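You operate a simulated robot arm through the tools that you are given. There is no shell and no other tool. Be economical: measure what you need, move in short steps, check, and stop when the job is done.

Carry out the task below with a simulated robot arm. There is one attempt and no reset: what you move stays moved.

TASK
Change the pin in the clamped block for the blue one, loosen the vice and slide the stop home.
Fine: the old pin goes first into the free opening of the short pin holder, the new one fully into the block; the block stays on the bed; the stop ends at 0 mm.

It is judged by the outcome, as a careful person would: the job done as asked, and still so three seconds after it is handed in. It fails if anything else is knocked over, pushed out of place, dropped, spilled or broken.

THE ROBOT
A 7-joint arm with a two-finger parallel gripper, fixed in place. Base frame: the origin is at the foot of the arm, x ahead of it, y to its left, z up; the work surface is at about z = 0.87. Lengths are in m, angles in degrees, forces in N, time in s.
With the tool pointing down near the work surface it reaches from about 0.3 to 0.7 m from the base axis. Its first joint turns from -66.0 to 66.0 degrees. Payload 1.57 kg.
Tool frame: the origin (TCP) lies between the finger pads and is the grasp point; the fingertips stand 0.03 m ahead of it; z points along the fingers, y is the line along which they close. The gripper opens to 0.11 m. The fingers are 0.024 m wide and 0.012 m thick; the gripper's body (0.048 by 0.112 m) begins 0.078 m behind the TCP.
Orientation is that of the tool frame in the base frame, as [roll, pitch, yaw] about the fixed x, y, z axes, in that order (R = Rz(yaw) Ry(pitch) Rx(roll)). With the fingers straight down and closing along the base's y, the tool's x points along the base's -x, its y along +y and its z along -z.

THE INTERFACE
- The arm moves only by the tool arm_command. Its argument "increments" is a list of rows, each a list of 3 entries, a list of its own where there are three numbers: the closure in counts, from 0 (fully open) to 255 (shut), then the shift along the tool's x, y, z in m, then the turn, a rotation vector about the tool's x, y, z in degrees. In form: [[claw, [x, y, z], [wx, wy, wz]], ...]. A call has 1 to 10 rows; each row shifts and turns the commanded pose from where the row before left it, along the tool's axes as they then stand. A row lasts 0.2 s, in which the tool goes at most 0.05 m and 8.6 degrees; a call with a longer step from one row to the next is refused whole, and so is a gripper value outside its range. A pose out of reach is approached as far as the arm can. The call stops where the force on the tool passes 50 N (or 10 N more than at its start, if that is more) or the arm is blocked; 0.2 s more then pass. The fingers move at their own pace (about 0.108 m/s each) and stop on an object; they squeeze with about 39 N. The grip force told is the motor's: it shows also when the fingers shut on nothing. Time passes only in rows, and 0.2 s behind the last, so rows that do not move let the fingers close. It gives the time, the measured TCP pose, the force on the tool (base axes), the opening and the grip force at its end, in the units of the frame above (readings bear some noise).
- Cameras (640 x 400 px; columns grow to the right, rows downward): "scene" is fixed at [0.1784, -0.4049, 1.4129]; the picture's right is [0.65, -0.76, 0.00], its down [-0.39, -0.33, -0.86] and it looks along [0.65, 0.56, -0.51] (base axes); focal length 352 px, centre (320, 200). "wrist" rides on the gripper at [-0.036, 0, -0.08] in the tool frame; the picture's right is [0.00, -1.00, 0.00], its down [0.97, 0.00, -0.24] and it looks along [0.24, 0.00, 0.97] (tool axes); focal length 218 px, centre (320, 200).
- capture(camera): a new picture of that camera. No time passes.
- point_at(camera, pixels): for up to 12 pixels [column, row] of the newest picture of that camera ("zoom" is the newest enlarged one), the place [x, y, z] in the base frame of the surface seen there, good to about 0.002 m. No time passes.
- close_up(camera, box): a new picture of the part [left, top, right, bottom] of that camera's present view, enlarged. No time passes.
- job_done(): hands the job in; it is judged then, once.

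Work in short steps. Measure before you move; look again where a grasp or a placing could have gone wrong, and mend it. You have 80 turns and 38 pictures in all, those below and enlarged ones among them. Open the gripper and draw the arm clear of the work before you hand the job in, unless the task says otherwise; then end with one line.

The tools are called after "Request:" as a command line: name --argument value ..., lists and objects as JSON in quotes. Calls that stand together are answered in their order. arm_command: Moves the arm, as the interface text tells. Its arguments: {"type":"object","properties":{"increments":{"type":"array"}},"required":["increments"]} The other tools are called the same way: capture (camera) takes a picture; point_at (camera, pixels) gives the place of the surface under pixels of a picture; close_up (camera, box) takes an enlarged picture of a part of a camera's view; job_done () hands the job in.

At the start:

```text
time_s: 0.0
position: [0.4267, 0.1311, 1.1799]
orientation: [-180.0, 0.0, 180.0]
force: [-0.4, 1.3, -0.3]
width: 0.11
grip_force: 0.0
```

scene: 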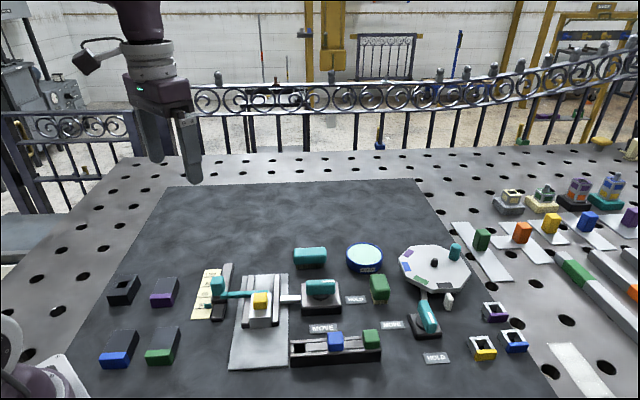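
wrist: 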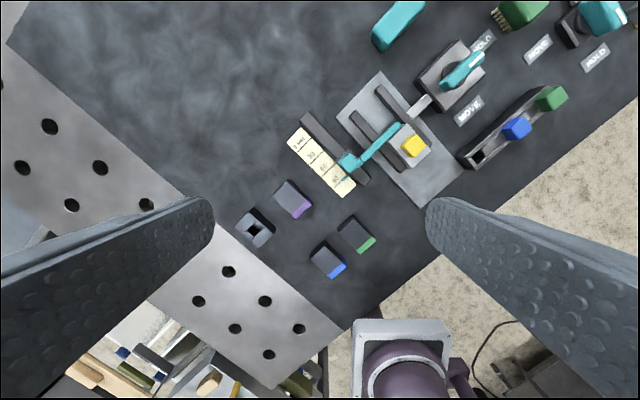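

I start with enlarged views of the work area (scene px 90-480 × 240-380, and the wrist view).

Request:
close_up --camera "scene" --box '[190, 230, 400, 375]'

Request:
close_up --camera "wrist" --box '[230, 0, 640, 280]'

```text
2.76 times, centred on (295, 302) of scene
```

zoom: 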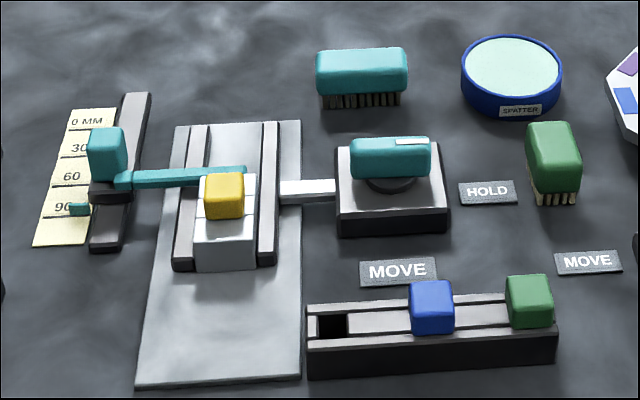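

```text
1.43 times, centred on (435, 140) of wrist
```

zoom: 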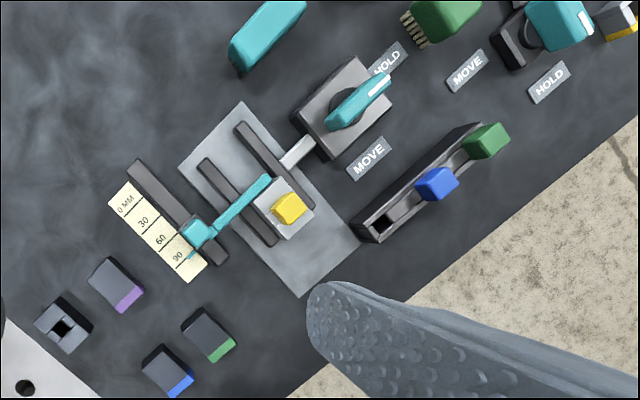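

The block holds the yellow pin; the vice knob's pointer is at HOLD; the rack has a free left slot, then blue and green. I measure key points in the wrist zoom and look at the right-hand side for any other holder.

Request:
point_at --camera "zoom" --pixels '[[289, 208], [265, 207], [290, 236], [382, 224], [437, 183], [487, 140], [360, 103], [382, 82], [368, 158], [196, 232], [265, 180], [385, 60]]'

Request:
point_at --camera "scene" --pixels '[[260, 297], [253, 320], [310, 350], [298, 338], [336, 335], [371, 333], [311, 290], [329, 283], [322, 328], [356, 299], [217, 277], [210, 318]]'

Request:
close_up --camera "scene" --box '[390, 160, 640, 370]'

```text
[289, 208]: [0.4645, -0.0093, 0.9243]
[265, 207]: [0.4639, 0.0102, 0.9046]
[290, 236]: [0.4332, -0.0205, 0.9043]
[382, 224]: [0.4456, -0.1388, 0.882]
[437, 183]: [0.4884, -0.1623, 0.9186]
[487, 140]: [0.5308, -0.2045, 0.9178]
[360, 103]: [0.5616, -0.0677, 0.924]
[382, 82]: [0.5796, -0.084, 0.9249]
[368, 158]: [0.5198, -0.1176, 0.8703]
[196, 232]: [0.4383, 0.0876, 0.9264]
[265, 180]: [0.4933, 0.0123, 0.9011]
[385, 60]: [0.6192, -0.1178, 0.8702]
```

```text
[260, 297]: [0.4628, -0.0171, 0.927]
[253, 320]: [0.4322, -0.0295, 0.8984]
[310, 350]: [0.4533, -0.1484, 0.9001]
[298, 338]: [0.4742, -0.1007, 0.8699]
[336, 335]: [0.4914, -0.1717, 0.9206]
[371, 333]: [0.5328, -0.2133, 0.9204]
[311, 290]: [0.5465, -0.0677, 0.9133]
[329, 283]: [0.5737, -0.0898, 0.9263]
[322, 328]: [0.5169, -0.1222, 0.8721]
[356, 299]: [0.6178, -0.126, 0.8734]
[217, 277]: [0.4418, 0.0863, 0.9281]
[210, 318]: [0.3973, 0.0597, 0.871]
```

```text
1.90 times, centred on (515, 265) of scene
```

zoom: 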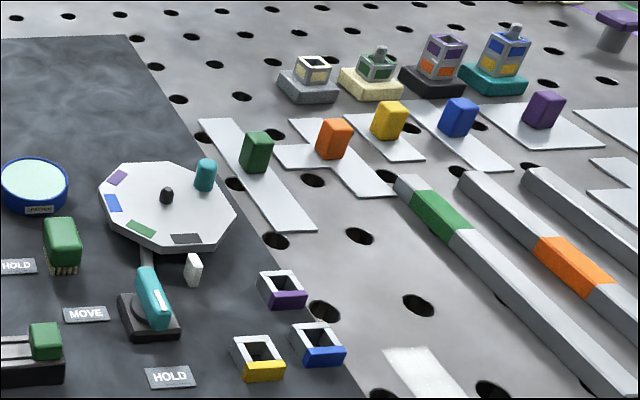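

The rack is the only pin holder with a free slot. I move over the block/rack and turn the tool so it closes along the rails (about -37.6°), for a close look.

Request:
arm_command --increments '[[0, [-0.007, -0.04, 0.02], [0, 0, 0]], [0, [-0.007, -0.04, 0.02], [0, 0, 0]], [0, [-0.007, -0.04, 0.02], [0, 0, 0]], [0, [-0.007, -0.04, 0.02], [0, 0, 0]], [0, [-0.007, -0.04, 0.02], [0, 0, 0]], [0, [0, 0, 0], [0, 0, 7.5]], [0, [0, 0, 0], [0, 0, 7.5]], [0, [0, 0, 0], [0, 0, 7.5]], [0, [0, 0, 0], [0, 0, 7.5]], [0, [0, 0, 0], [0, 0, 7.5]]]'

Request:
capture --camera "wrist"

```text
time_s: 2.2
position: [0.462, -0.0696, 1.0795]
orientation: [180.0, 0.0, 142.3]
force: [0.4, -0.2, 0.0]
width: 0.1101
grip_force: 0.1
```

```text
32 pictures are left
```

wrist: 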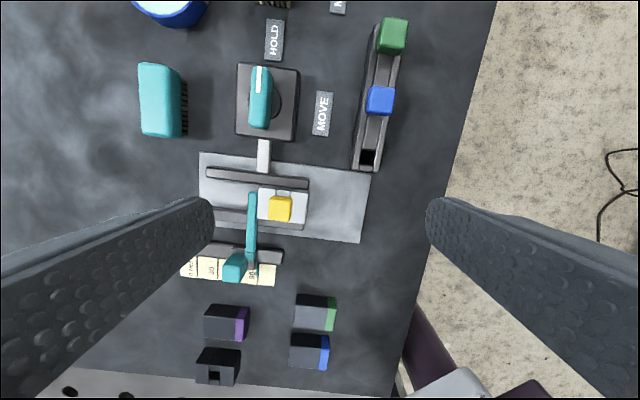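

The view is now nearly aligned (block at (280,205), rack at (375,100)). I measure edges for exact yaw and position.

Request:
close_up --camera "wrist" --box '[180, 0, 420, 150]'

Request:
close_up --camera "wrist" --box '[170, 140, 410, 290]'

```text
2.67 times, centred on (300, 75) of wrist
```

zoom: 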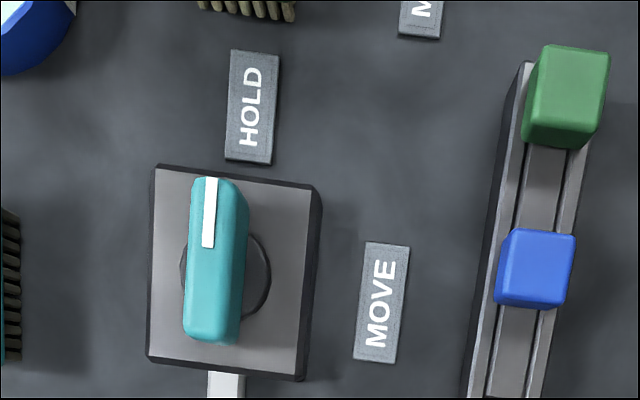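

```text
2.67 times, centred on (290, 215) of wrist
```

zoom: 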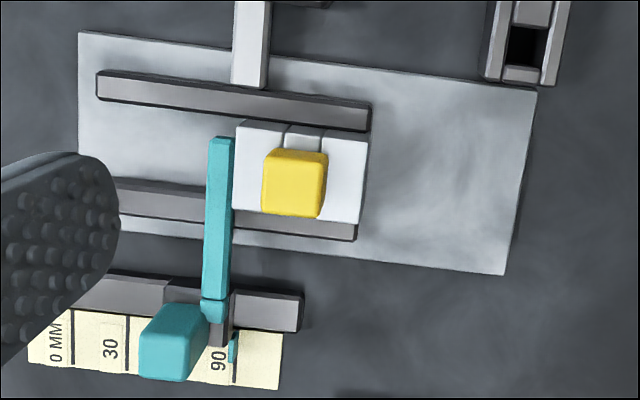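

Measuring edges in this zoom (bed edge (80,35)-(535,88), yellow head corners, slot (525,45), scale marks), and the knob/rack through the wrist picture.

Request:
point_at --camera "zoom" --pixels '[[85, 38], [530, 92], [270, 155], [317, 158], [313, 186], [272, 184], [524, 45], [73, 348], [127, 352], [236, 375], [234, 340], [180, 328]]'

Request:
point_at --camera "wrist" --pixels '[[255, 69], [268, 70], [251, 125], [267, 126], [240, 63], [298, 72], [236, 133], [371, 88], [394, 89], [392, 110], [382, 20], [406, 22]]'

Request:
point_at --camera "zoom" --pixels '[[250, 10], [215, 145], [232, 150], [208, 290], [235, 125], [365, 140], [358, 220], [110, 75], [365, 110], [340, 235], [300, 300], [100, 290]]'

```text
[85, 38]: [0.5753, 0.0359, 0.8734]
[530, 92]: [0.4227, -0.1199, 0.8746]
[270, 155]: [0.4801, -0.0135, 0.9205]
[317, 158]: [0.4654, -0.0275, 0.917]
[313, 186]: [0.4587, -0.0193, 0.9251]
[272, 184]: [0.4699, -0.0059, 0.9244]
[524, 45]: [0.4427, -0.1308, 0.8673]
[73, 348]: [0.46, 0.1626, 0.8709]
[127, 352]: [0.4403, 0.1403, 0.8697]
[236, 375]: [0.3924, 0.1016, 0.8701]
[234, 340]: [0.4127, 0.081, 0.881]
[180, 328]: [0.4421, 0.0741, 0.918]
```

```text
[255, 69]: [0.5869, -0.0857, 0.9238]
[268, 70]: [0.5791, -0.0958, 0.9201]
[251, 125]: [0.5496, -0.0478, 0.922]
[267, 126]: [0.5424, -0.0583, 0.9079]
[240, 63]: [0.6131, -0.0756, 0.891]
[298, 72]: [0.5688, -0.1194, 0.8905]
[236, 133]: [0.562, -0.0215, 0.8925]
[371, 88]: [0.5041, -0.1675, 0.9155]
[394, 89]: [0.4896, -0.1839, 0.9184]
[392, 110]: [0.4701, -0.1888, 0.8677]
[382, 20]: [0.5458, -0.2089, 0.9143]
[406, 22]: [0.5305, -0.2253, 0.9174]
```

```text
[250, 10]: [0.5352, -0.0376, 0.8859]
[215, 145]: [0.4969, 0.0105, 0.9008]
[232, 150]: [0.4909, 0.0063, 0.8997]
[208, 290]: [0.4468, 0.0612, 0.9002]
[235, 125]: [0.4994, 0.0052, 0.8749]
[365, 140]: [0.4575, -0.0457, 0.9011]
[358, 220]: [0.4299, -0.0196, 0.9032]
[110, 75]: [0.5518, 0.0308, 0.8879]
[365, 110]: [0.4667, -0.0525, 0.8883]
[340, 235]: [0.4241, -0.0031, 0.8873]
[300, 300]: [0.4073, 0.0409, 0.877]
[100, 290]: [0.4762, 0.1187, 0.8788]
```

Everything is laid at 45°; I square the tool to yaw 135 and move over the rack for an exact look at the free slot and the blue pin.

Request:
arm_command --increments '[[0, [0, 0, 0], [0, 0, 7.3]], [0, [-0.03, -0.025, 0.01], [0, 0, 0]], [0, [-0.03, -0.025, 0.02], [0, 0, 0]]]'

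Request:
close_up --camera "wrist" --box '[200, 40, 440, 280]'

```text
time_s: 3.0
position: [0.4702, -0.1466, 1.0484]
orientation: [180.0, 0.0, 135.2]
force: [-0.1, -0.5, 0.2]
width: 0.1101
grip_force: 0.0
```

```text
1.67 times, centred on (320, 160) of wrist
```

zoom: 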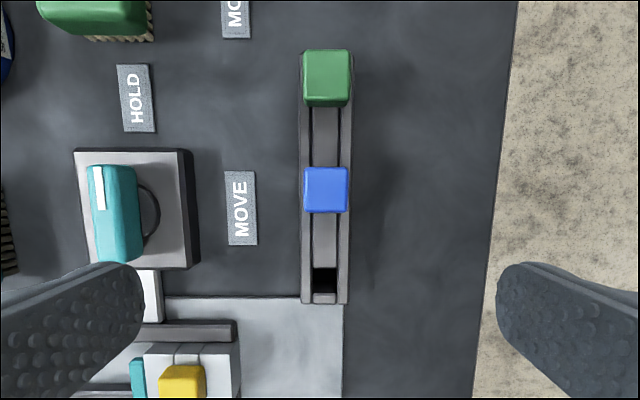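

Now aligned: slot (325,280), blue (326,190). Measuring these.

Request:
point_at --camera "zoom" --pixels '[[309, 270], [342, 270], [325, 264], [325, 297], [325, 280], [309, 171], [344, 171], [309, 205], [344, 205], [326, 188], [305, 300], [346, 300]]'

Request:
close_up --camera "wrist" --box '[290, 130, 360, 230]'

```text
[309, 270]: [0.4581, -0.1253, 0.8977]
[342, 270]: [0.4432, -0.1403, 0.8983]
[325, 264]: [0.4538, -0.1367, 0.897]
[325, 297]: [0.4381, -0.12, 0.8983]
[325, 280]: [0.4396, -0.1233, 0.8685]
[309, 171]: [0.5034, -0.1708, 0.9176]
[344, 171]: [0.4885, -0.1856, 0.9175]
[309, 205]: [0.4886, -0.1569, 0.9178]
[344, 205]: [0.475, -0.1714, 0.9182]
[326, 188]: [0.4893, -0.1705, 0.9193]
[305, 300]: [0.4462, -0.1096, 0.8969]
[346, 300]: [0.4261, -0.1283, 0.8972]
```

```text
4.00 times, centred on (325, 180) of wrist
```

zoom: 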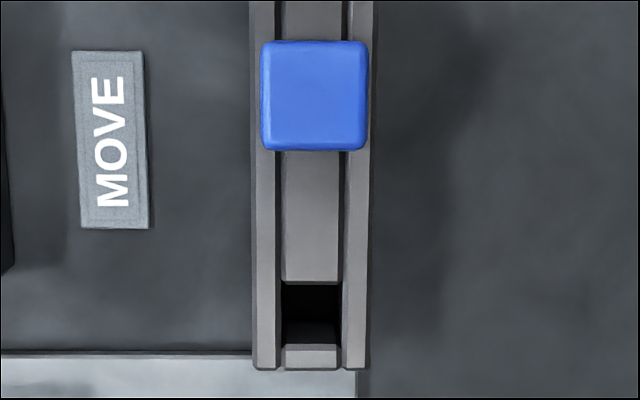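

Measure the slot edges finely in this zoom.

Request:
point_at --camera "zoom" --pixels '[[312, 279], [312, 349], [276, 315], [348, 315], [255, 200], [372, 200], [265, 45], [363, 45], [265, 143], [363, 143], [312, 320], [312, 200]]'

```text
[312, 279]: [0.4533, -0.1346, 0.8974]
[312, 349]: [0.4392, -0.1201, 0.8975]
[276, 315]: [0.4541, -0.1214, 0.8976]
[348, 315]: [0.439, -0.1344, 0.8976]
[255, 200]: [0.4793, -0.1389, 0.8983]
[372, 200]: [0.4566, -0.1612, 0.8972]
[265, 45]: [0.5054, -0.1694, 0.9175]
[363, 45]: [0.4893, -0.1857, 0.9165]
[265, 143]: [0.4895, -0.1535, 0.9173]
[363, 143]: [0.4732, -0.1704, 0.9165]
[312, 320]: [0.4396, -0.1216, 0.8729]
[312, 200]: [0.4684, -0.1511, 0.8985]
```

Slot centre u≈0.2253, v≈0.4056; blue head v≈0.466 (u along (1,1)/√2, v along (1,-1)/√2). Now go above the yellow pin for an exact reading.

Request:
arm_command --increments '[[0, [0.033, 0.03, 0.0], [0, 0, 0]], [0, [0.033, 0.03, 0.01], [0, 0, 0]], [0, [0.033, 0.031, 0.02], [0, 0, 0]]]'

Request:
close_up --camera "wrist" --box '[240, 120, 400, 270]'

```text
time_s: 3.8
position: [0.4617, -0.0124, 1.0198]
orientation: [180.0, 0.0, 135.2]
force: [0.2, 0.1, -0.3]
width: 0.1099
grip_force: 0.1
```

```text
2.67 times, centred on (320, 195) of wrist
```

zoom: 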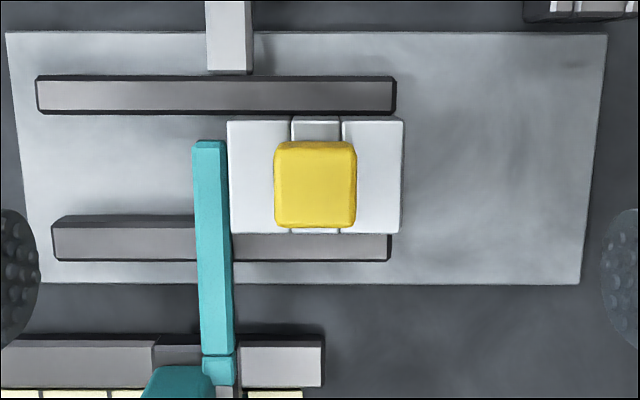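

Yellow head spans about (278-354, 145-227). Measure.

Request:
point_at --camera "zoom" --pixels '[[283, 160], [349, 160], [281, 220], [347, 220], [232, 122], [399, 122], [235, 230], [397, 230], [315, 125], [212, 300], [225, 190], [315, 190]]'

```text
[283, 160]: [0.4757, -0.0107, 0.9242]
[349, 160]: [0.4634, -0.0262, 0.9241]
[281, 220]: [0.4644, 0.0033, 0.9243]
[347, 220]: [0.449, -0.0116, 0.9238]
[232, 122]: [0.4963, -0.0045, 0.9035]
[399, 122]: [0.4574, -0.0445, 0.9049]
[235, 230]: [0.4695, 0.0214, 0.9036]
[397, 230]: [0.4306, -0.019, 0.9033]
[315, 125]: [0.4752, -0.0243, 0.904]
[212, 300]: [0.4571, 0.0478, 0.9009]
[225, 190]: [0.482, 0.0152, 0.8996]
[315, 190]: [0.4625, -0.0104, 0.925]
```

Yellow centre u 0.3195, v 0.3355, block top 0.904. Descend with a half-open gripper to TCP z≈0.937, closing along the rail direction.

Request:
arm_command --increments '[[116, [0, 0.0018, 0.02], [0, 0, 0.2]], [116, [0, 0, 0.03], [0, 0, 0]], [116, [0, 0, 0.02], [0, 0, 0]], [116, [0, 0, 0.013], [0, 0, 0]], [116, [0, 0, 0], [0, 0, 0]]]'

```text
time_s: 5.0
position: [0.4651, -0.0105, 0.9354]
orientation: [-179.9, 0.1, 135.0]
force: [0.4, 0.2, -0.4]
width: 0.06
grip_force: 0.0
```

Read again to average noise before closing.

Request:
arm_command --increments '[[116, [0, 0, 0], [0, 0, 0]]]'

Request:
close_up --camera "wrist" --box '[200, 100, 440, 300]'

```text
time_s: 5.4
position: [0.4637, -0.0112, 0.9357]
orientation: [-180.0, -0.1, 135.0]
force: [-0.4, -0.7, -0.3]
width: 0.0599
grip_force: 0.0
```

```text
2.00 times, centred on (320, 200) of wrist
```

zoom: 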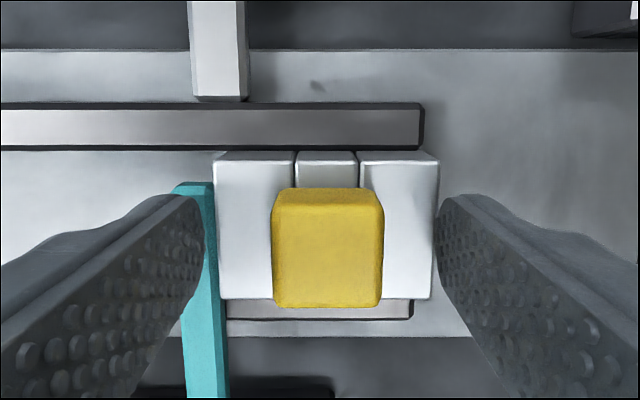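

Head is ~1.6 mm right of the mid-line (328 vs 320 px); shift and close.

Request:
arm_command --increments '[[116, [0, -0.0015, 0], [0, 0, 0]], [180, [0, 0, 0], [0, 0, 0]], [230, [0, 0, 0], [0, 0, 0]], [255, [0, 0, 0], [0, 0, 0]], [255, [0, 0, 0], [0, 0, 0]]]'

```text
time_s: 6.6
position: [0.4639, -0.0127, 0.9356]
orientation: [-180.0, -0.1, 135.0]
force: [0.2, -0.1, -1.0]
width: 0.0251
grip_force: 36.5
```

Gripped (25 mm). Pull straight up.

Request:
arm_command --increments '[[255, [0, 0, -0.005], [0, 0, 0]], [255, [0, 0, -0.01], [0, 0, 0]], [255, [0, 0, -0.015], [0, 0, 0]], [255, [0, 0, -0.02], [0, 0, 0]], [255, [0, 0, -0.02], [0, 0, 0]]]'

Request:
capture --camera "scene"

```text
time_s: 7.8
position: [0.4629, -0.012, 1.0051]
orientation: [180.0, 0.0, 135.0]
force: [0.0, -0.1, -0.1]
width: 0.0004
grip_force: 21.6
```

```text
25 pictures are left
```

scene: 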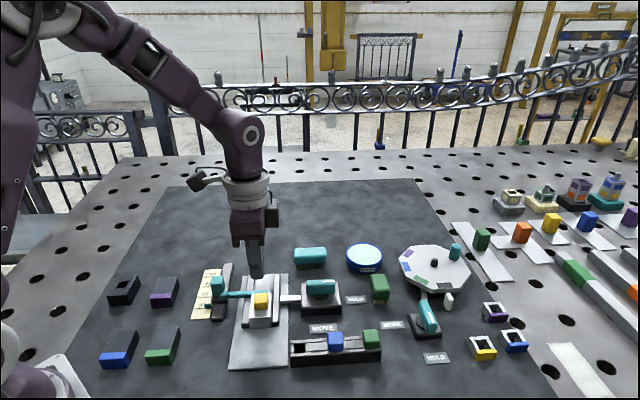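

The fingers slipped off; the pin seems still in place. Look from above before retrying.

Request:
close_up --camera "wrist" --box '[240, 100, 400, 260]'

Request:
close_up --camera "scene" --box '[210, 260, 310, 340]'

```text
2.50 times, centred on (320, 180) of wrist
```

zoom: 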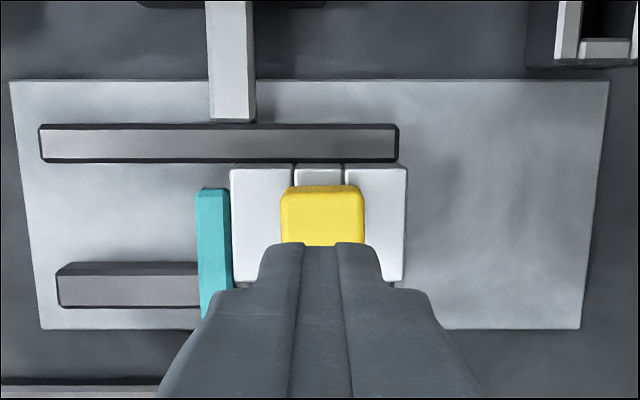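

```text
5.00 times, centred on (260, 300) of scene
```

zoom: 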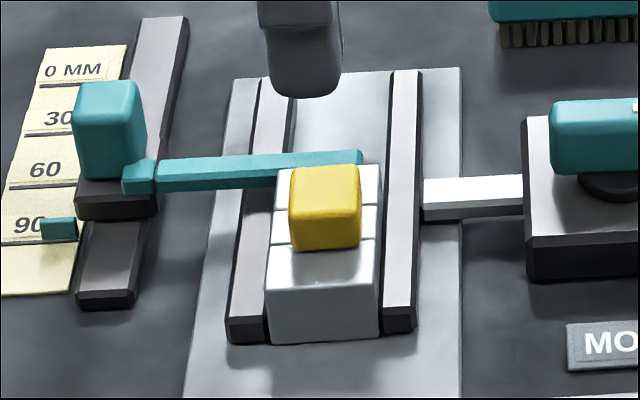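

Pin undisturbed. Retry with fingertips nearly on the block top, then pull slowly.

Request:
arm_command --increments '[[116, [0, 0, 0], [0, 0, 0]], [116, [0, 0, 0.01], [0, 0, 0]], [116, [0, 0, 0.03], [0, 0, 0]], [116, [0, 0, 0.02], [0, 0, 0]], [116, [0, 0, 0.0105], [0, 0, 0]], [116, [0, 0, 0.001], [0, 0, 0]], [180, [0, 0, 0], [0, 0, 0]], [255, [0, 0, 0], [0, 0, 0]], [255, [0, 0, 0], [0, 0, 0]], [255, [0, 0, 0], [0, 0, 0]]]'

Request:
arm_command --increments '[[255, [0, 0, -0.001], [0, 0, 0]], [255, [0, 0, -0.001], [0, 0, 0]], [255, [0, 0, -0.001], [0, 0, 0]]]'

```text
time_s: 10.0
position: [0.4636, -0.0123, 0.934]
orientation: [-179.9, -0.1, 135.0]
force: [0.7, 0.4, 0.6]
width: 0.0252
grip_force: 37.1
```

```text
time_s: 10.8
position: [0.4632, -0.0127, 0.9376]
orientation: [-179.9, 0.0, 135.0]
force: [1.2, -0.3, -1.0]
width: 0.0253
grip_force: 36.7
```

Little force; continue slowly and look.

Request:
arm_command --increments '[[255, [0, 0, -0.001], [0, 0, 0]], [255, [0, 0, -0.001], [0, 0, 0]], [255, [0, 0, -0.001], [0, 0, 0]], [255, [0, 0, -0.001], [0, 0, 0]], [255, [0, 0, -0.001], [0, 0, 0]]]'

Request:
close_up --camera "scene" --box '[210, 260, 310, 340]'

```text
time_s: 12.0
position: [0.4625, -0.0125, 0.9428]
orientation: [-179.9, 0.0, 135.0]
force: [0.4, -0.2, -0.6]
width: 0.025
grip_force: 36.9
```

```text
5.00 times, centred on (260, 300) of scene
```

zoom: 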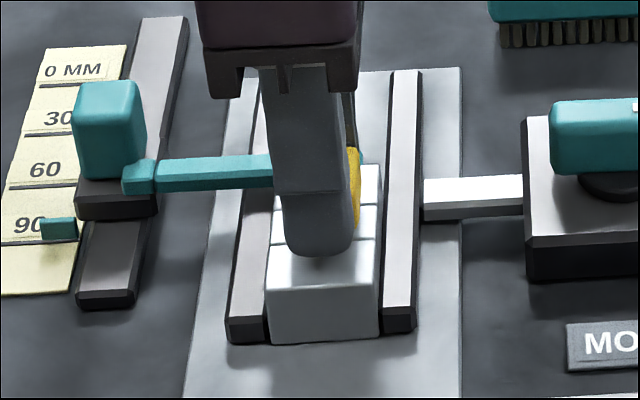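

The head has risen (right edge bottom at row 227 vs 245): it is coming out. Continue slowly.

Request:
arm_command --increments '[[255, [0, 0, -0.001], [0, 0, 0]], [255, [0, 0, -0.002], [0, 0, 0]], [255, [0, 0, -0.002], [0, 0, 0]], [255, [0, 0, -0.002], [0, 0, 0]], [255, [0, 0, -0.003], [0, 0, 0]], [255, [0, 0, -0.003], [0, 0, 0]], [255, [0, 0, -0.004], [0, 0, 0]], [255, [0, 0, -0.004], [0, 0, 0]], [255, [0, 0, -0.005], [0, 0, 0]], [255, [0, 0, -0.005], [0, 0, 0]]]'

Request:
close_up --camera "scene" --box '[190, 230, 350, 340]'

```text
time_s: 14.2
position: [0.4632, -0.0121, 0.9734]
orientation: [-180.0, 0.0, 135.0]
force: [0.7, 0.2, -1.4]
width: 0.0251
grip_force: 36.8
```

```text
3.64 times, centred on (270, 285) of scene
```

zoom: 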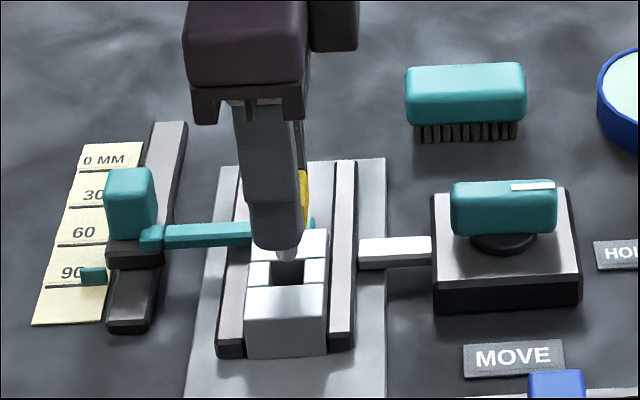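

Pin is out with shank tip visible at (288,255). Lift on, carry over the free slot: shift y −0.0942, x −0.0697.

Request:
arm_command --increments '[[255, [0, 0, -0.015], [0, 0, 0]], [255, [0, 0, -0.015], [0, 0, 0]], [255, [-0.0139, -0.0188, 0], [0, 0, 0]], [255, [-0.0139, -0.0188, 0], [0, 0, 0]], [255, [-0.0139, -0.0188, 0], [0, 0, 0]], [255, [-0.014, -0.0189, 0], [0, 0, 0]], [255, [-0.014, -0.0189, 0], [0, 0, 0]], [255, [0, 0, 0.01], [0, 0, 0]], [255, [0, 0, 0], [0, 0, 0]]]'

Request:
close_up --camera "scene" --box '[250, 250, 400, 370]'

Request:
close_up --camera "wrist" --box '[220, 100, 420, 300]'

```text
time_s: 16.2
position: [0.4457, -0.1275, 0.9934]
orientation: [-180.0, 0.0, 135.0]
force: [-1.0, 0.2, -1.9]
width: 0.0253
grip_force: 36.9
```

```text
3.33 times, centred on (325, 310) of scene
```

zoom: 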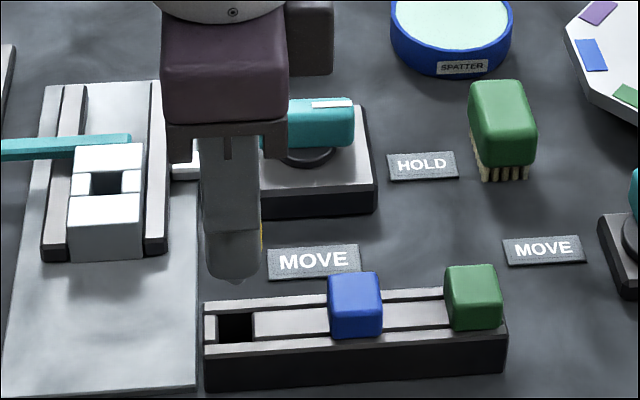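

```text
2.00 times, centred on (320, 200) of wrist
```

zoom: 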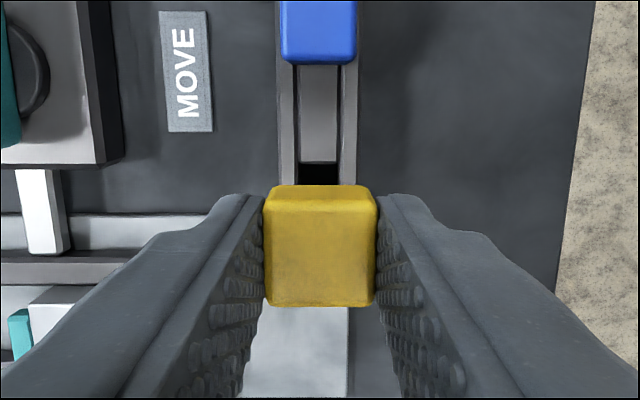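

Over the slot (u 0.2250, v 0.4053). Lower, slowly at the end, to TCP ≈0.929.

Request:
arm_command --increments '[[255, [0, 0, 0.015], [0, 0, 0]], [255, [0, 0, 0.01], [0, 0, 0]], [255, [0, 0, 0.006], [0, 0, 0]], [255, [0, 0, 0.004], [0, 0, 0]], [255, [0, 0, 0.004], [0, 0, 0]], [255, [0, 0, 0.004], [0, 0, 0]], [255, [0, 0, 0.004], [0, 0, 0]]]'

Request:
close_up --camera "scene" --box '[250, 250, 400, 370]'

```text
time_s: 17.8
position: [0.4456, -0.1291, 0.9459]
orientation: [-179.9, -0.1, 135.0]
force: [0.0, -0.5, -1.4]
width: 0.0254
grip_force: 36.3
```

```text
3.33 times, centred on (325, 310) of scene
```

zoom: 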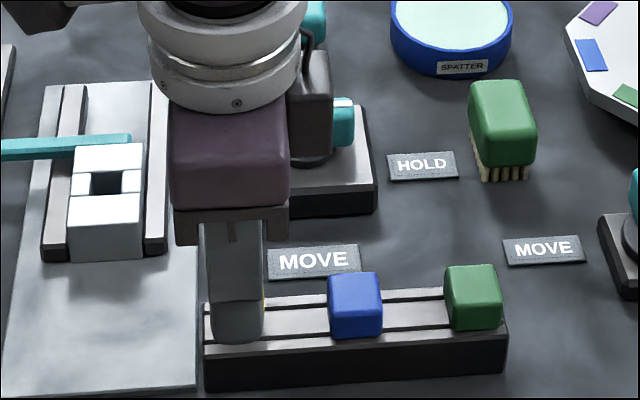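

No resistance and it is entering; lower the rest.

Request:
arm_command --increments '[[255, [0, 0, 0.004], [0, 0, 0]], [255, [0, 0, 0.004], [0, 0, 0]], [255, [0, 0, 0.004], [0, 0, 0]], [255, [0, 0, 0.003], [0, 0, 0]], [255, [0, 0, 0.001], [0, 0, 0]], [255, [0, 0, 0.001], [0, 0, 0]]]'

```text
time_s: 19.2
position: [0.4462, -0.1283, 0.9279]
orientation: [-180.0, 0.0, 134.9]
force: [0.1, -0.6, -1.4]
width: 0.0254
grip_force: 36.7
```

At seating height; release and lift clear, then look.

Request:
arm_command --increments '[[200, [0, 0, 0], [0, 0, 0]], [140, [0, 0, 0], [0, 0, 0]], [116, [0, 0, 0], [0, 0, 0]], [116, [0, 0, -0.02], [0, 0, 0]], [116, [0, 0, -0.03], [0, 0, 0]], [116, [-0.02, 0, -0.02], [0, 0, 0]], [116, [-0.02, 0, 0], [0, 0, 0]], [116, [-0.0204, 0, 0], [0, 0, 0]]]'

Request:
close_up --camera "wrist" --box '[220, 140, 420, 400]'

Request:
close_up --camera "scene" --box '[250, 250, 400, 370]'

```text
time_s: 21.0
position: [0.4887, -0.1711, 0.9992]
orientation: [-179.9, 0.1, 135.0]
force: [0.6, -0.8, 0.7]
width: 0.06
grip_force: 0.0
```

```text
1.54 times, centred on (320, 270) of wrist
```

zoom: 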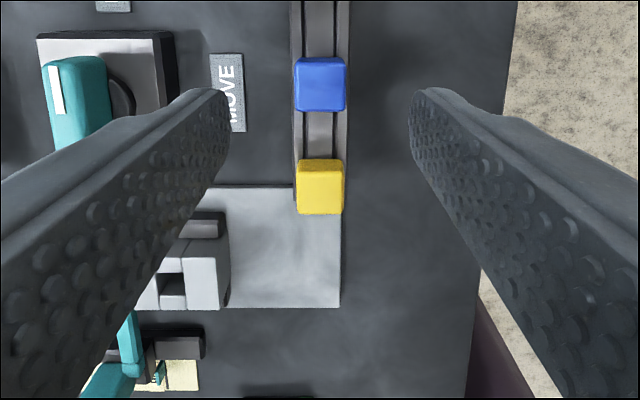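

```text
3.33 times, centred on (325, 310) of scene
```

zoom: 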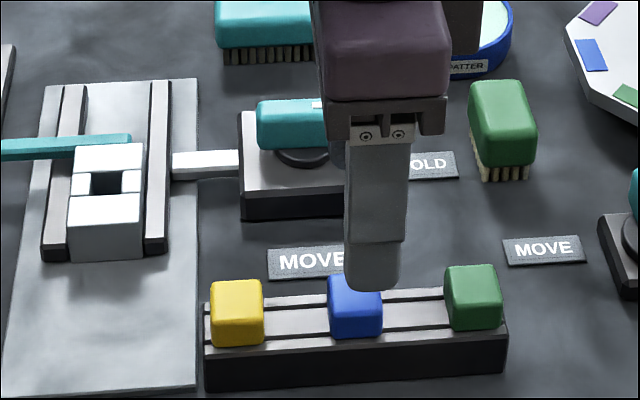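

Yellow is seated level with the others. TCP is over blue (u 0.2246, v 0.4665); descend and grip it low.

Request:
arm_command --increments '[[116, [0, 0.0008, 0.03], [0, 0, 0]], [116, [0, 0, 0.02], [0, 0, 0]], [116, [0, 0, 0.015], [0, 0, 0]], [116, [0, 0, 0.0055], [0, 0, 0]], [116, [0, 0, 0], [0, 0, 0]], [180, [0, 0, 0], [0, 0, 0]], [255, [0, 0, 0], [0, 0, 0]], [255, [0, 0, 0], [0, 0, 0]], [255, [0, 0, 0], [0, 0, 0]]]'

Request:
arm_command --increments '[[255, [0, 0, -0.001], [0, 0, 0]], [255, [0, 0, -0.001], [0, 0, 0]], [255, [0, 0, -0.001], [0, 0, 0]], [255, [0, 0, -0.002], [0, 0, 0]], [255, [0, 0, -0.002], [0, 0, 0]], [255, [0, 0, -0.003], [0, 0, 0]], [255, [0, 0, -0.003], [0, 0, 0]], [255, [0, 0, -0.004], [0, 0, 0]], [255, [0, 0, -0.004], [0, 0, 0]], [255, [0, 0, -0.005], [0, 0, 0]]]'

Request:
arm_command --increments '[[255, [0, 0, -0.005], [0, 0, 0]], [255, [0, 0, -0.01], [0, 0, 0]], [255, [0, 0, -0.014], [0, 0, 0]], [255, [0, 0, -0.014], [0, 0, 0]]]'

Request:
close_up --camera "scene" --box '[240, 220, 400, 370]'

```text
time_s: 23.0
position: [0.4891, -0.1693, 0.9279]
orientation: [-180.0, 0.0, 135.0]
force: [0.4, 0.5, 0.1]
width: 0.0254
grip_force: 36.9
```

```text
time_s: 25.2
position: [0.4888, -0.1702, 0.9552]
orientation: [180.0, 0.0, 135.0]
force: [0.1, 0.2, -0.3]
width: 0.0251
grip_force: 36.5
```

```text
time_s: 26.2
position: [0.4889, -0.1708, 0.9986]
orientation: [179.9, 0.0, 135.0]
force: [-0.3, -0.2, -2.0]
width: 0.0255
grip_force: 36.8
```

```text
2.67 times, centred on (320, 295) of scene
```

zoom: 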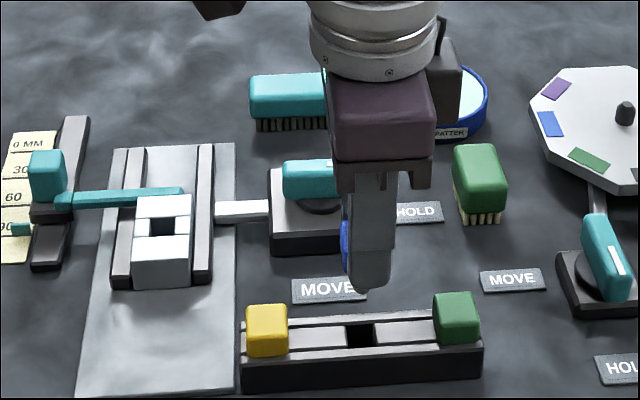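

Blue is lifted cleanly. Carry to above the block: y +0.0937, x +0.1301.

Request:
arm_command --increments '[[255, [0, 0, -0.01], [0, 0, 0]], [255, [0.02602, 0.01874, 0], [0, 0, 0]], [255, [0.02602, 0.01874, 0], [0, 0, 0]], [255, [0.02602, 0.01874, 0], [0, 0, 0]], [255, [0.02602, 0.01874, 0], [0, 0, 0]], [255, [0.02602, 0.01874, 0], [0, 0, 0]], [255, [0, 0, 0.015], [0, 0, 0]], [255, [0, 0, 0.01], [0, 0, 0]], [255, [0, 0, 0], [0, 0, 0]]]'

Request:
close_up --camera "scene" --box '[190, 220, 350, 350]'

```text
time_s: 28.2
position: [0.4638, -0.0128, 0.9822]
orientation: [179.9, 0.0, 135.0]
force: [-0.3, -0.4, -1.3]
width: 0.0255
grip_force: 36.5
```

```text
3.08 times, centred on (270, 285) of scene
```

zoom: 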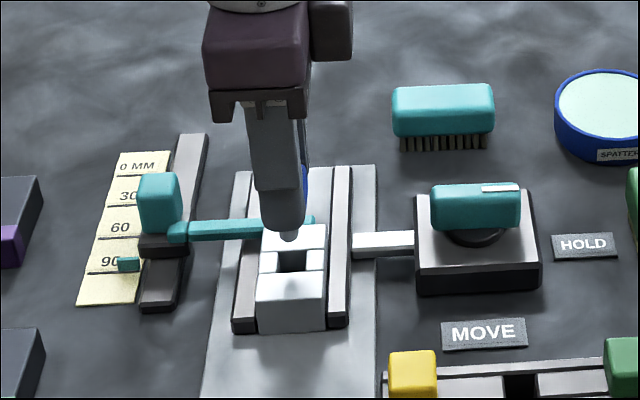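

Aligned over the block hole; lower gently.

Request:
arm_command --increments '[[255, [0, 0, 0.008], [0, 0, 0]], [255, [0, 0, 0.005], [0, 0, 0]], [255, [0, 0, 0.004], [0, 0, 0]], [255, [0, 0, 0.004], [0, 0, 0]], [255, [0, 0, 0.004], [0, 0, 0]], [255, [0, 0, 0.004], [0, 0, 0]], [255, [0, 0, 0.004], [0, 0, 0]], [255, [0, 0, 0.004], [0, 0, 0]], [255, [0, 0, 0.004], [0, 0, 0]]]'

Request:
arm_command --increments '[[255, [0, 0, 0.003], [0, 0, 0]], [255, [0, 0, 0.002], [0, 0, 0]], [255, [0, 0, 0.001], [0, 0, 0]], [255, [0, 0, 0.001], [0, 0, 0]]]'

```text
time_s: 30.2
position: [0.4632, -0.014, 0.9418]
orientation: [179.9, -0.1, 135.0]
force: [1.0, 0.0, -0.5]
width: 0.0252
grip_force: 36.8
```

```text
time_s: 31.2
position: [0.4637, -0.0129, 0.9343]
orientation: [180.0, 0.0, 135.0]
force: [0.0, 0.5, 0.7]
width: 0.0251
grip_force: 36.6
```

Seated at the same height as the old pin. Release, lift, and go above the vice knob (u≈0.349, v≈0.45).

Request:
arm_command --increments '[[200, [0, 0, 0], [0, 0, 0]], [140, [0, 0, 0], [0, 0, 0]], [116, [0, 0, 0], [0, 0, 0]], [116, [0, 0, -0.02], [0, 0, 0]], [116, [0, 0, -0.03], [0, 0, 0]], [116, [0, 0, -0.03], [0, 0, 0]], [60, [-0.038, 0.01, 0], [0, 0, 0]], [60, [-0.038, 0.01, 0], [0, 0, 0]], [60, [-0.038, 0.01, 0], [0, 0, 0]], [60, [0, 0, 0], [0, 0, 0]]]'

Request:
capture --camera "wrist"

Request:
close_up --camera "scene" --box '[190, 240, 350, 350]'

```text
time_s: 33.4
position: [0.5663, -0.0724, 1.0156]
orientation: [-180.0, 0.0, 135.0]
force: [0.3, 0.8, -0.4]
width: 0.0845
grip_force: 0.1
```

```text
13 pictures are left
```

wrist: 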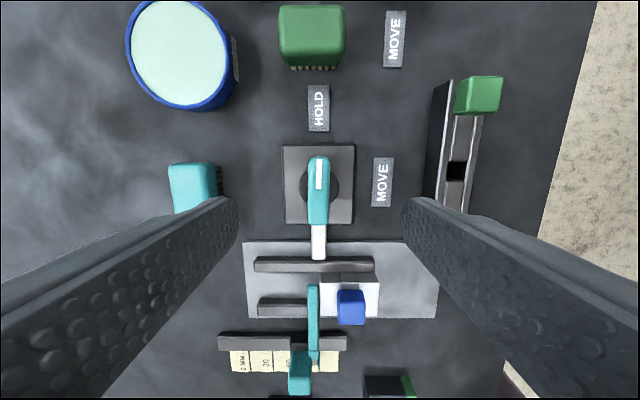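

```text
3.64 times, centred on (270, 295) of scene
```

zoom: 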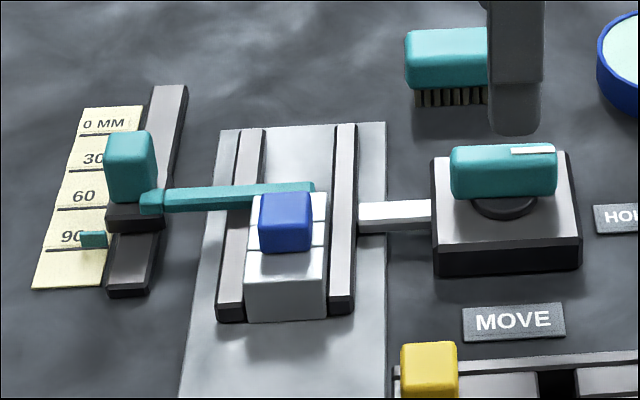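

Blue pin sits flush in the block. Measure knob: handle ends (318,160)/(317,222), base corners, disc edges.

Request:
point_at --camera "wrist" --pixels '[[288, 149], [352, 149], [289, 221], [351, 221], [312, 160], [325, 160], [311, 215], [324, 215], [301, 186], [337, 186], [319, 108], [381, 181]]'

Request:
close_up --camera "wrist" --box '[270, 130, 370, 240]'

```text
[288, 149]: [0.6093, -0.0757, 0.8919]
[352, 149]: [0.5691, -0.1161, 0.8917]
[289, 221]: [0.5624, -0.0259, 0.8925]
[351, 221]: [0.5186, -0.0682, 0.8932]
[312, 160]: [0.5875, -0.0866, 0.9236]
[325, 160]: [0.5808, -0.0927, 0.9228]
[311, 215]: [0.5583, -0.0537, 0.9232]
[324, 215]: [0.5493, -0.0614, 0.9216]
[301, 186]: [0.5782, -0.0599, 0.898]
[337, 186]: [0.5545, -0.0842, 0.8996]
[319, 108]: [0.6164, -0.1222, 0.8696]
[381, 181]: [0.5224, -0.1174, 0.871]
```

```text
3.64 times, centred on (320, 185) of wrist
```

zoom: 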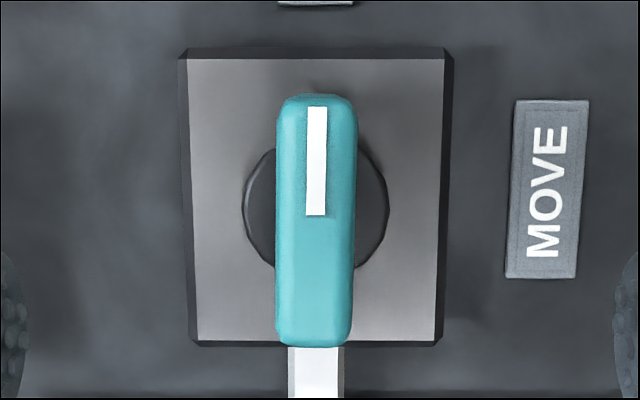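

Axis ≈ (u 0.349, v 0.450), exactly under the TCP; MOVE lies a quarter turn clockwise. Descend and grip the handle.

Request:
arm_command --increments '[[116, [0, 0, 0.03], [0, 0, 0]], [116, [0, 0, 0.03], [0, 0, 0]], [116, [0, 0, 0.02], [0, 0, 0]], [116, [0, 0, 0], [0, 0, 0]], [180, [0, 0, 0], [0, 0, 0]], [255, [0, 0, 0], [0, 0, 0]], [255, [0, 0, 0], [0, 0, 0]], [255, [0, 0, 0], [0, 0, 0]]]'

Request:
arm_command --increments '[[255, [0, 0, 0], [0, 0, 4]], [255, [0, 0, 0], [0, 0, 6]], [255, [0, 0, 0], [0, 0, 6]]]'

```text
time_s: 35.2
position: [0.5659, -0.071, 0.9339]
orientation: [179.9, 0.0, 135.0]
force: [8.8, 8.7, -8.0]
width: 0.0178
grip_force: 32.5
```

```text
time_s: 36.0
position: [0.5651, -0.071, 0.9334]
orientation: [180.0, 0.0, 118.9]
force: [16.0, 10.9, -14.8]
width: 0.0178
grip_force: 32.5
```

It turns; ~19 N side force along the closing axis says the tool is slightly off the handle centre. Ease by ~0.7 mm and continue.

Request:
arm_command --increments '[[255, [0, 0.0007, 0.0005], [0, 0, 0]], [255, [0, 0, 0], [0, 0, 6]]]'

```text
time_s: 36.6
position: [0.5663, -0.0699, 0.9337]
orientation: [180.0, 0.0, 112.9]
force: [6.5, 10.2, -3.2]
width: 0.0181
grip_force: 32.8
```

Request:
arm_command --increments '[[255, [0.0003, 0.0004, 0], [0, 0, 5]], [255, [0, 0, 0], [0, 0, 6]], [255, [0, 0, 0], [0, 0, 6]], [255, [0, 0, 0], [0, 0, 6]]]'

```text
time_s: 37.6
position: [0.565, -0.0714, 0.9343]
orientation: [-179.9, 0.1, 89.9]
force: [-4.2, 1.5, -3.1]
width: 0.0179
grip_force: 32.4
```

Half way (45°) with little force; continue.

Request:
arm_command --increments '[[255, [0, 0, 0], [0, 0, 6]], [255, [0, 0, 0], [0, 0, 6]], [255, [0, 0, 0], [0, 0, 6]], [255, [0, 0, 0], [0, 0, 6]]]'

Request:
arm_command --increments '[[255, [0, 0, 0], [0, 0, 6]], [255, [0, 0, 0], [0, 0, 6]], [255, [0, 0, 0], [0, 0, 5]]]'

Request:
close_up --camera "wrist" --box '[200, 50, 440, 250]'

```text
time_s: 38.6
position: [0.566, -0.0712, 0.9334]
orientation: [-179.9, 0.0, 65.8]
force: [-15.0, 0.4, -3.0]
width: 0.0181
grip_force: 33.0
```

```text
time_s: 39.4
position: [0.5645, -0.0713, 0.9342]
orientation: [-179.9, 0.1, 48.9]
force: [-20.3, -1.1, -3.1]
width: 0.0182
grip_force: 32.7
```

```text
2.00 times, centred on (320, 150) of wrist
```

zoom: 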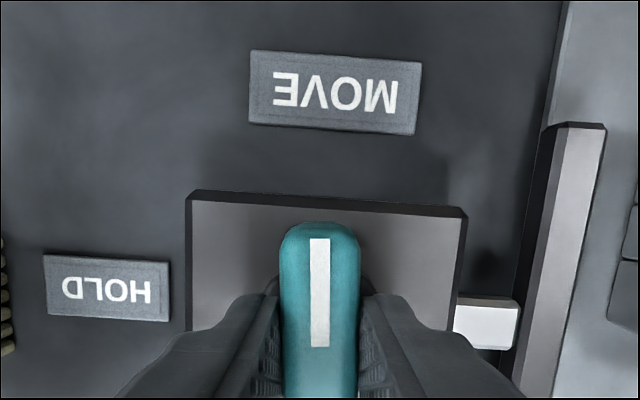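

Pointer nearly at MOVE; finish the last 4° while easing −x by ~0.8 mm, then a further 1° to reach the stop.

Request:
arm_command --increments '[[255, [-0.0005, -0.0006, 0], [0, 0, 4]], [255, [0, 0, 0], [0, 0, 1]], [255, [0, 0, 0], [0, 0, 0]]]'

Request:
arm_command --increments '[[200, [0, 0, 0], [0, 0, 0]], [140, [0, 0, 0], [0, 0, 0]], [100, [0, 0, 0], [0, 0, 0]], [100, [0, 0, -0.03], [0, 0, 0]], [100, [0, 0, -0.04], [0, 0, 0]], [100, [0, 0, -0.03], [0, 0, 0]], [100, [0, 0, 0], [0, 0, -5]]]'

Request:
close_up --camera "scene" --box '[190, 240, 390, 370]'

```text
time_s: 40.2
position: [0.5648, -0.0711, 0.9339]
orientation: [-179.9, 0.1, 44.0]
force: [-10.8, -2.0, -13.2]
width: 0.0179
grip_force: 32.7
```

```text
time_s: 41.8
position: [0.566, -0.0711, 1.0344]
orientation: [180.0, 0.0, 49.0]
force: [0.7, -0.2, 0.4]
width: 0.0669
grip_force: 0.0
```

```text
3.08 times, centred on (290, 305) of scene
```

zoom: 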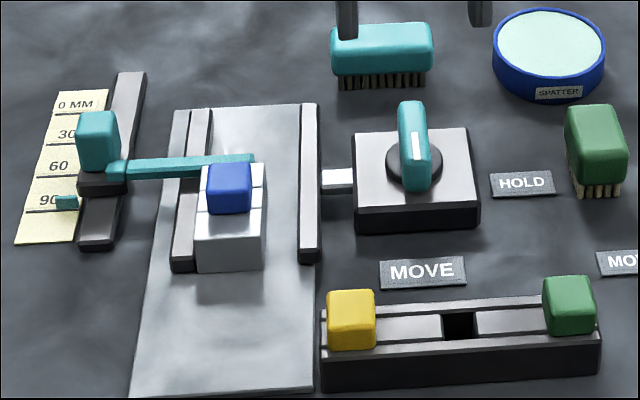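

Vice is open, pointer at MOVE, block and blue pin undisturbed. Turn back to yaw 135 and move over the stop.

Request:
arm_command --increments '[[100, [0, 0, 0], [0, 0, -8.6]], [100, [0, 0, 0], [0, 0, -8.6]], [100, [0, 0, 0], [0, 0, -8.6]], [100, [0, 0, 0], [0, 0, -8.6]], [100, [0, 0, 0], [0, 0, -8.6]], [100, [0, 0, 0], [0, 0, -8.6]], [100, [0, 0, 0], [0, 0, -8.6]], [100, [0, 0, 0], [0, 0, -8.6]], [100, [0, 0, 0], [0, 0, -8.6]], [100, [0, 0, 0], [0, 0, -8.6]]]'

Request:
arm_command --increments '[[60, [0.04, 0.008, 0], [0, 0, 0]], [0, [0.04, 0.008, 0], [0, 0, 0]], [0, [0.04, 0.008, 0], [0, 0, 0]], [0, [0.04, 0, 0], [0, 0, 0]], [0, [0.03, 0, 0], [0, 0, 0]], [0, [0, 0, 0], [0, 0, 0]]]'

Request:
close_up --camera "wrist" --box '[210, 80, 430, 280]'

```text
time_s: 44.0
position: [0.5654, -0.0711, 1.0343]
orientation: [-179.9, 0.0, 135.1]
force: [0.5, 0.7, -0.1]
width: 0.0669
grip_force: 0.2
```

```text
time_s: 45.4
position: [0.4481, 0.0799, 1.0344]
orientation: [-180.0, 0.0, 135.0]
force: [0.2, 0.7, -0.2]
width: 0.1102
grip_force: 0.0
```

```text
2.00 times, centred on (320, 180) of wrist
```

zoom: 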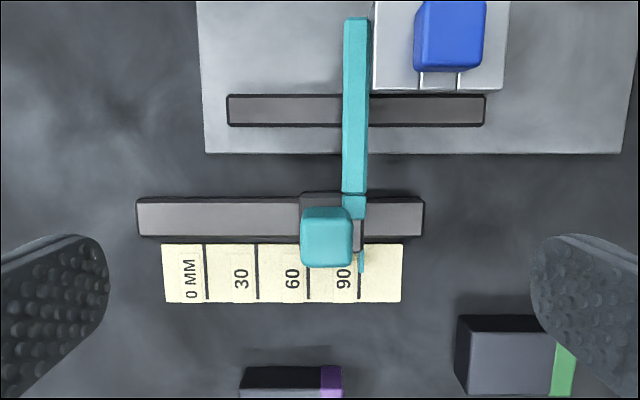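

Lines at 205/257/308/359 px (0…90), pointer at 361. Measure knob and marks.

Request:
point_at --camera "zoom" --pixels '[[308, 214], [347, 214], [308, 258], [347, 260], [205, 290], [257, 290], [359, 290], [361, 266], [361, 258], [140, 220], [355, 204], [357, 235]]'

```text
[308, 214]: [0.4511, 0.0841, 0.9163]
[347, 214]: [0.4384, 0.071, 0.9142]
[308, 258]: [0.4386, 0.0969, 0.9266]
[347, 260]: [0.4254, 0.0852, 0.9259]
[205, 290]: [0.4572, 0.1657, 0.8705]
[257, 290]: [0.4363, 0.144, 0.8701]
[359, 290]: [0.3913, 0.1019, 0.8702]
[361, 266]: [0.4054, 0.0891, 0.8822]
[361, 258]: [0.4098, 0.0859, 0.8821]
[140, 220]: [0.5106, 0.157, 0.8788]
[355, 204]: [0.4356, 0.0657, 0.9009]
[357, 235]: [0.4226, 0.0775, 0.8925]
```

Knob centre u≈0.3697, v≈0.249, top 0.927; 0-line u=0.4405, pointer u≈0.350. Descend to grip the knob along its slide direction.

Request:
arm_command --increments '[[100, [0.0115, -0.0037, 0.02], [0, 0, 0]], [116, [0, 0, 0.03], [0, 0, 0]], [116, [0, 0, 0.03], [0, 0, 0]], [116, [0, 0, 0.018], [0, 0, 0]], [116, [0, 0, 0], [0, 0, 0]], [180, [0, 0, 0], [0, 0, 0]], [255, [0, 0, 0], [0, 0, 0]], [255, [0, 0, 0], [0, 0, 0]], [255, [0, 0, 0], [0, 0, 0]]]'

```text
time_s: 47.4
position: [0.4371, 0.0856, 0.9362]
orientation: [180.0, 0.0, 135.1]
force: [-0.3, 0.5, -9.7]
width: 0.0237
grip_force: 36.2
```

Gripped with no side load. Slide along +y(tool) 80 mm first.

Request:
arm_command --increments '[[255, [0, 0.004, 0], [0, 0, 0]], [255, [0, 0.008, 0], [0, 0, 0]], [255, [0, 0.01, 0], [0, 0, 0]], [255, [0, 0.01, 0], [0, 0, 0]], [255, [0, 0.01, 0], [0, 0, 0]], [255, [0, 0.01, 0], [0, 0, 0]], [255, [0, 0.01, 0], [0, 0, 0]], [255, [0, 0.01, 0], [0, 0, 0]], [255, [0, 0.008, 0], [0, 0, 0]]]'

Request:
arm_command --increments '[[255, [0, 0.004, 0], [0, 0, 0]], [255, [0, 0.003, 0], [0, 0, 0]], [255, [0, 0.003, 0], [0, 0, 0]], [255, [0, 0, 0], [0, 0, 0]]]'

Request:
close_up --camera "scene" --box '[170, 230, 310, 340]'

```text
time_s: 49.4
position: [0.4932, 0.1433, 0.9366]
orientation: [-180.0, 0.0, 135.0]
force: [-7.9, 5.9, -5.8]
width: 0.0236
grip_force: 36.2
```

```text
time_s: 50.4
position: [0.5, 0.1488, 0.936]
orientation: [-180.0, 0.0, 135.0]
force: [-8.9, 9.6, -7.0]
width: 0.0237
grip_force: 35.8
```

```text
3.64 times, centred on (240, 285) of scene
```

zoom: 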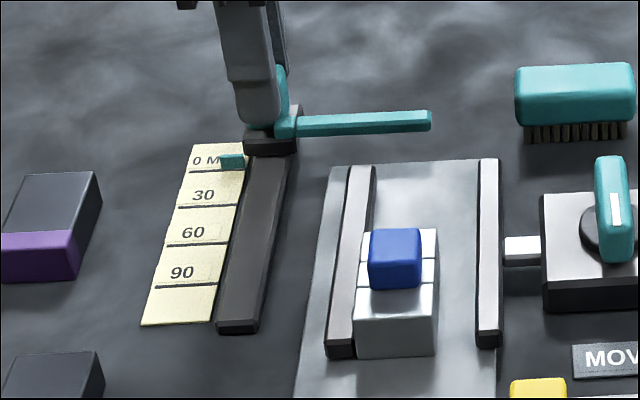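

Pointer is around the 0 line; measure it against the line.

Request:
point_at --camera "zoom" --pixels '[[226, 157], [240, 158], [232, 157], [228, 167], [240, 167], [196, 172], [210, 173], [222, 174], [184, 206], [228, 206], [165, 287], [205, 288]]'

```text
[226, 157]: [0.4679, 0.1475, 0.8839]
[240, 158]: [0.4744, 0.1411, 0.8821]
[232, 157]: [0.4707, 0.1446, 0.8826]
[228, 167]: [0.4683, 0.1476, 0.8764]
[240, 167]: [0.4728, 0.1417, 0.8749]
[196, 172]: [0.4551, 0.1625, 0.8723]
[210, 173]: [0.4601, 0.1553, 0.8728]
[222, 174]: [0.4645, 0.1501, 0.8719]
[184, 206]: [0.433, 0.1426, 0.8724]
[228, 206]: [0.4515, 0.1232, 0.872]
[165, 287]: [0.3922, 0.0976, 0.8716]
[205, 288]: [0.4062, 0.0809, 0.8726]
```

Pointer front face ≈ 0 line within ~1 mm. Release, lift, and check squarely from above.

Request:
arm_command --increments '[[200, [0, 0, 0], [0, 0, 0]], [150, [0, 0, 0], [0, 0, 0]], [116, [0, 0, 0], [0, 0, 0]], [116, [0, 0, -0.03], [0, 0, 0]], [60, [0, 0, -0.04], [0, 0, 0]], [0, [0, -0.02, -0.03], [0, 0, 0]], [0, [0, 0, 0], [0, 0, 0]]]'

Request:
close_up --camera "wrist" --box '[250, 160, 390, 270]'

```text
time_s: 52.0
position: [0.4873, 0.135, 1.0367]
orientation: [179.9, 0.0, 135.0]
force: [-1.2, 0.0, 0.7]
width: 0.1099
grip_force: 0.0
```

```text
3.64 times, centred on (320, 215) of wrist
```

zoom: 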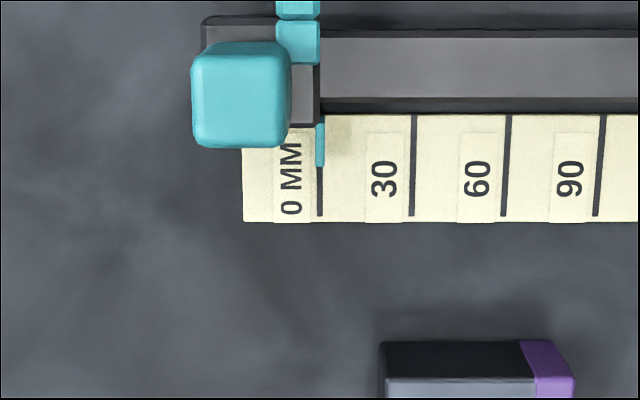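

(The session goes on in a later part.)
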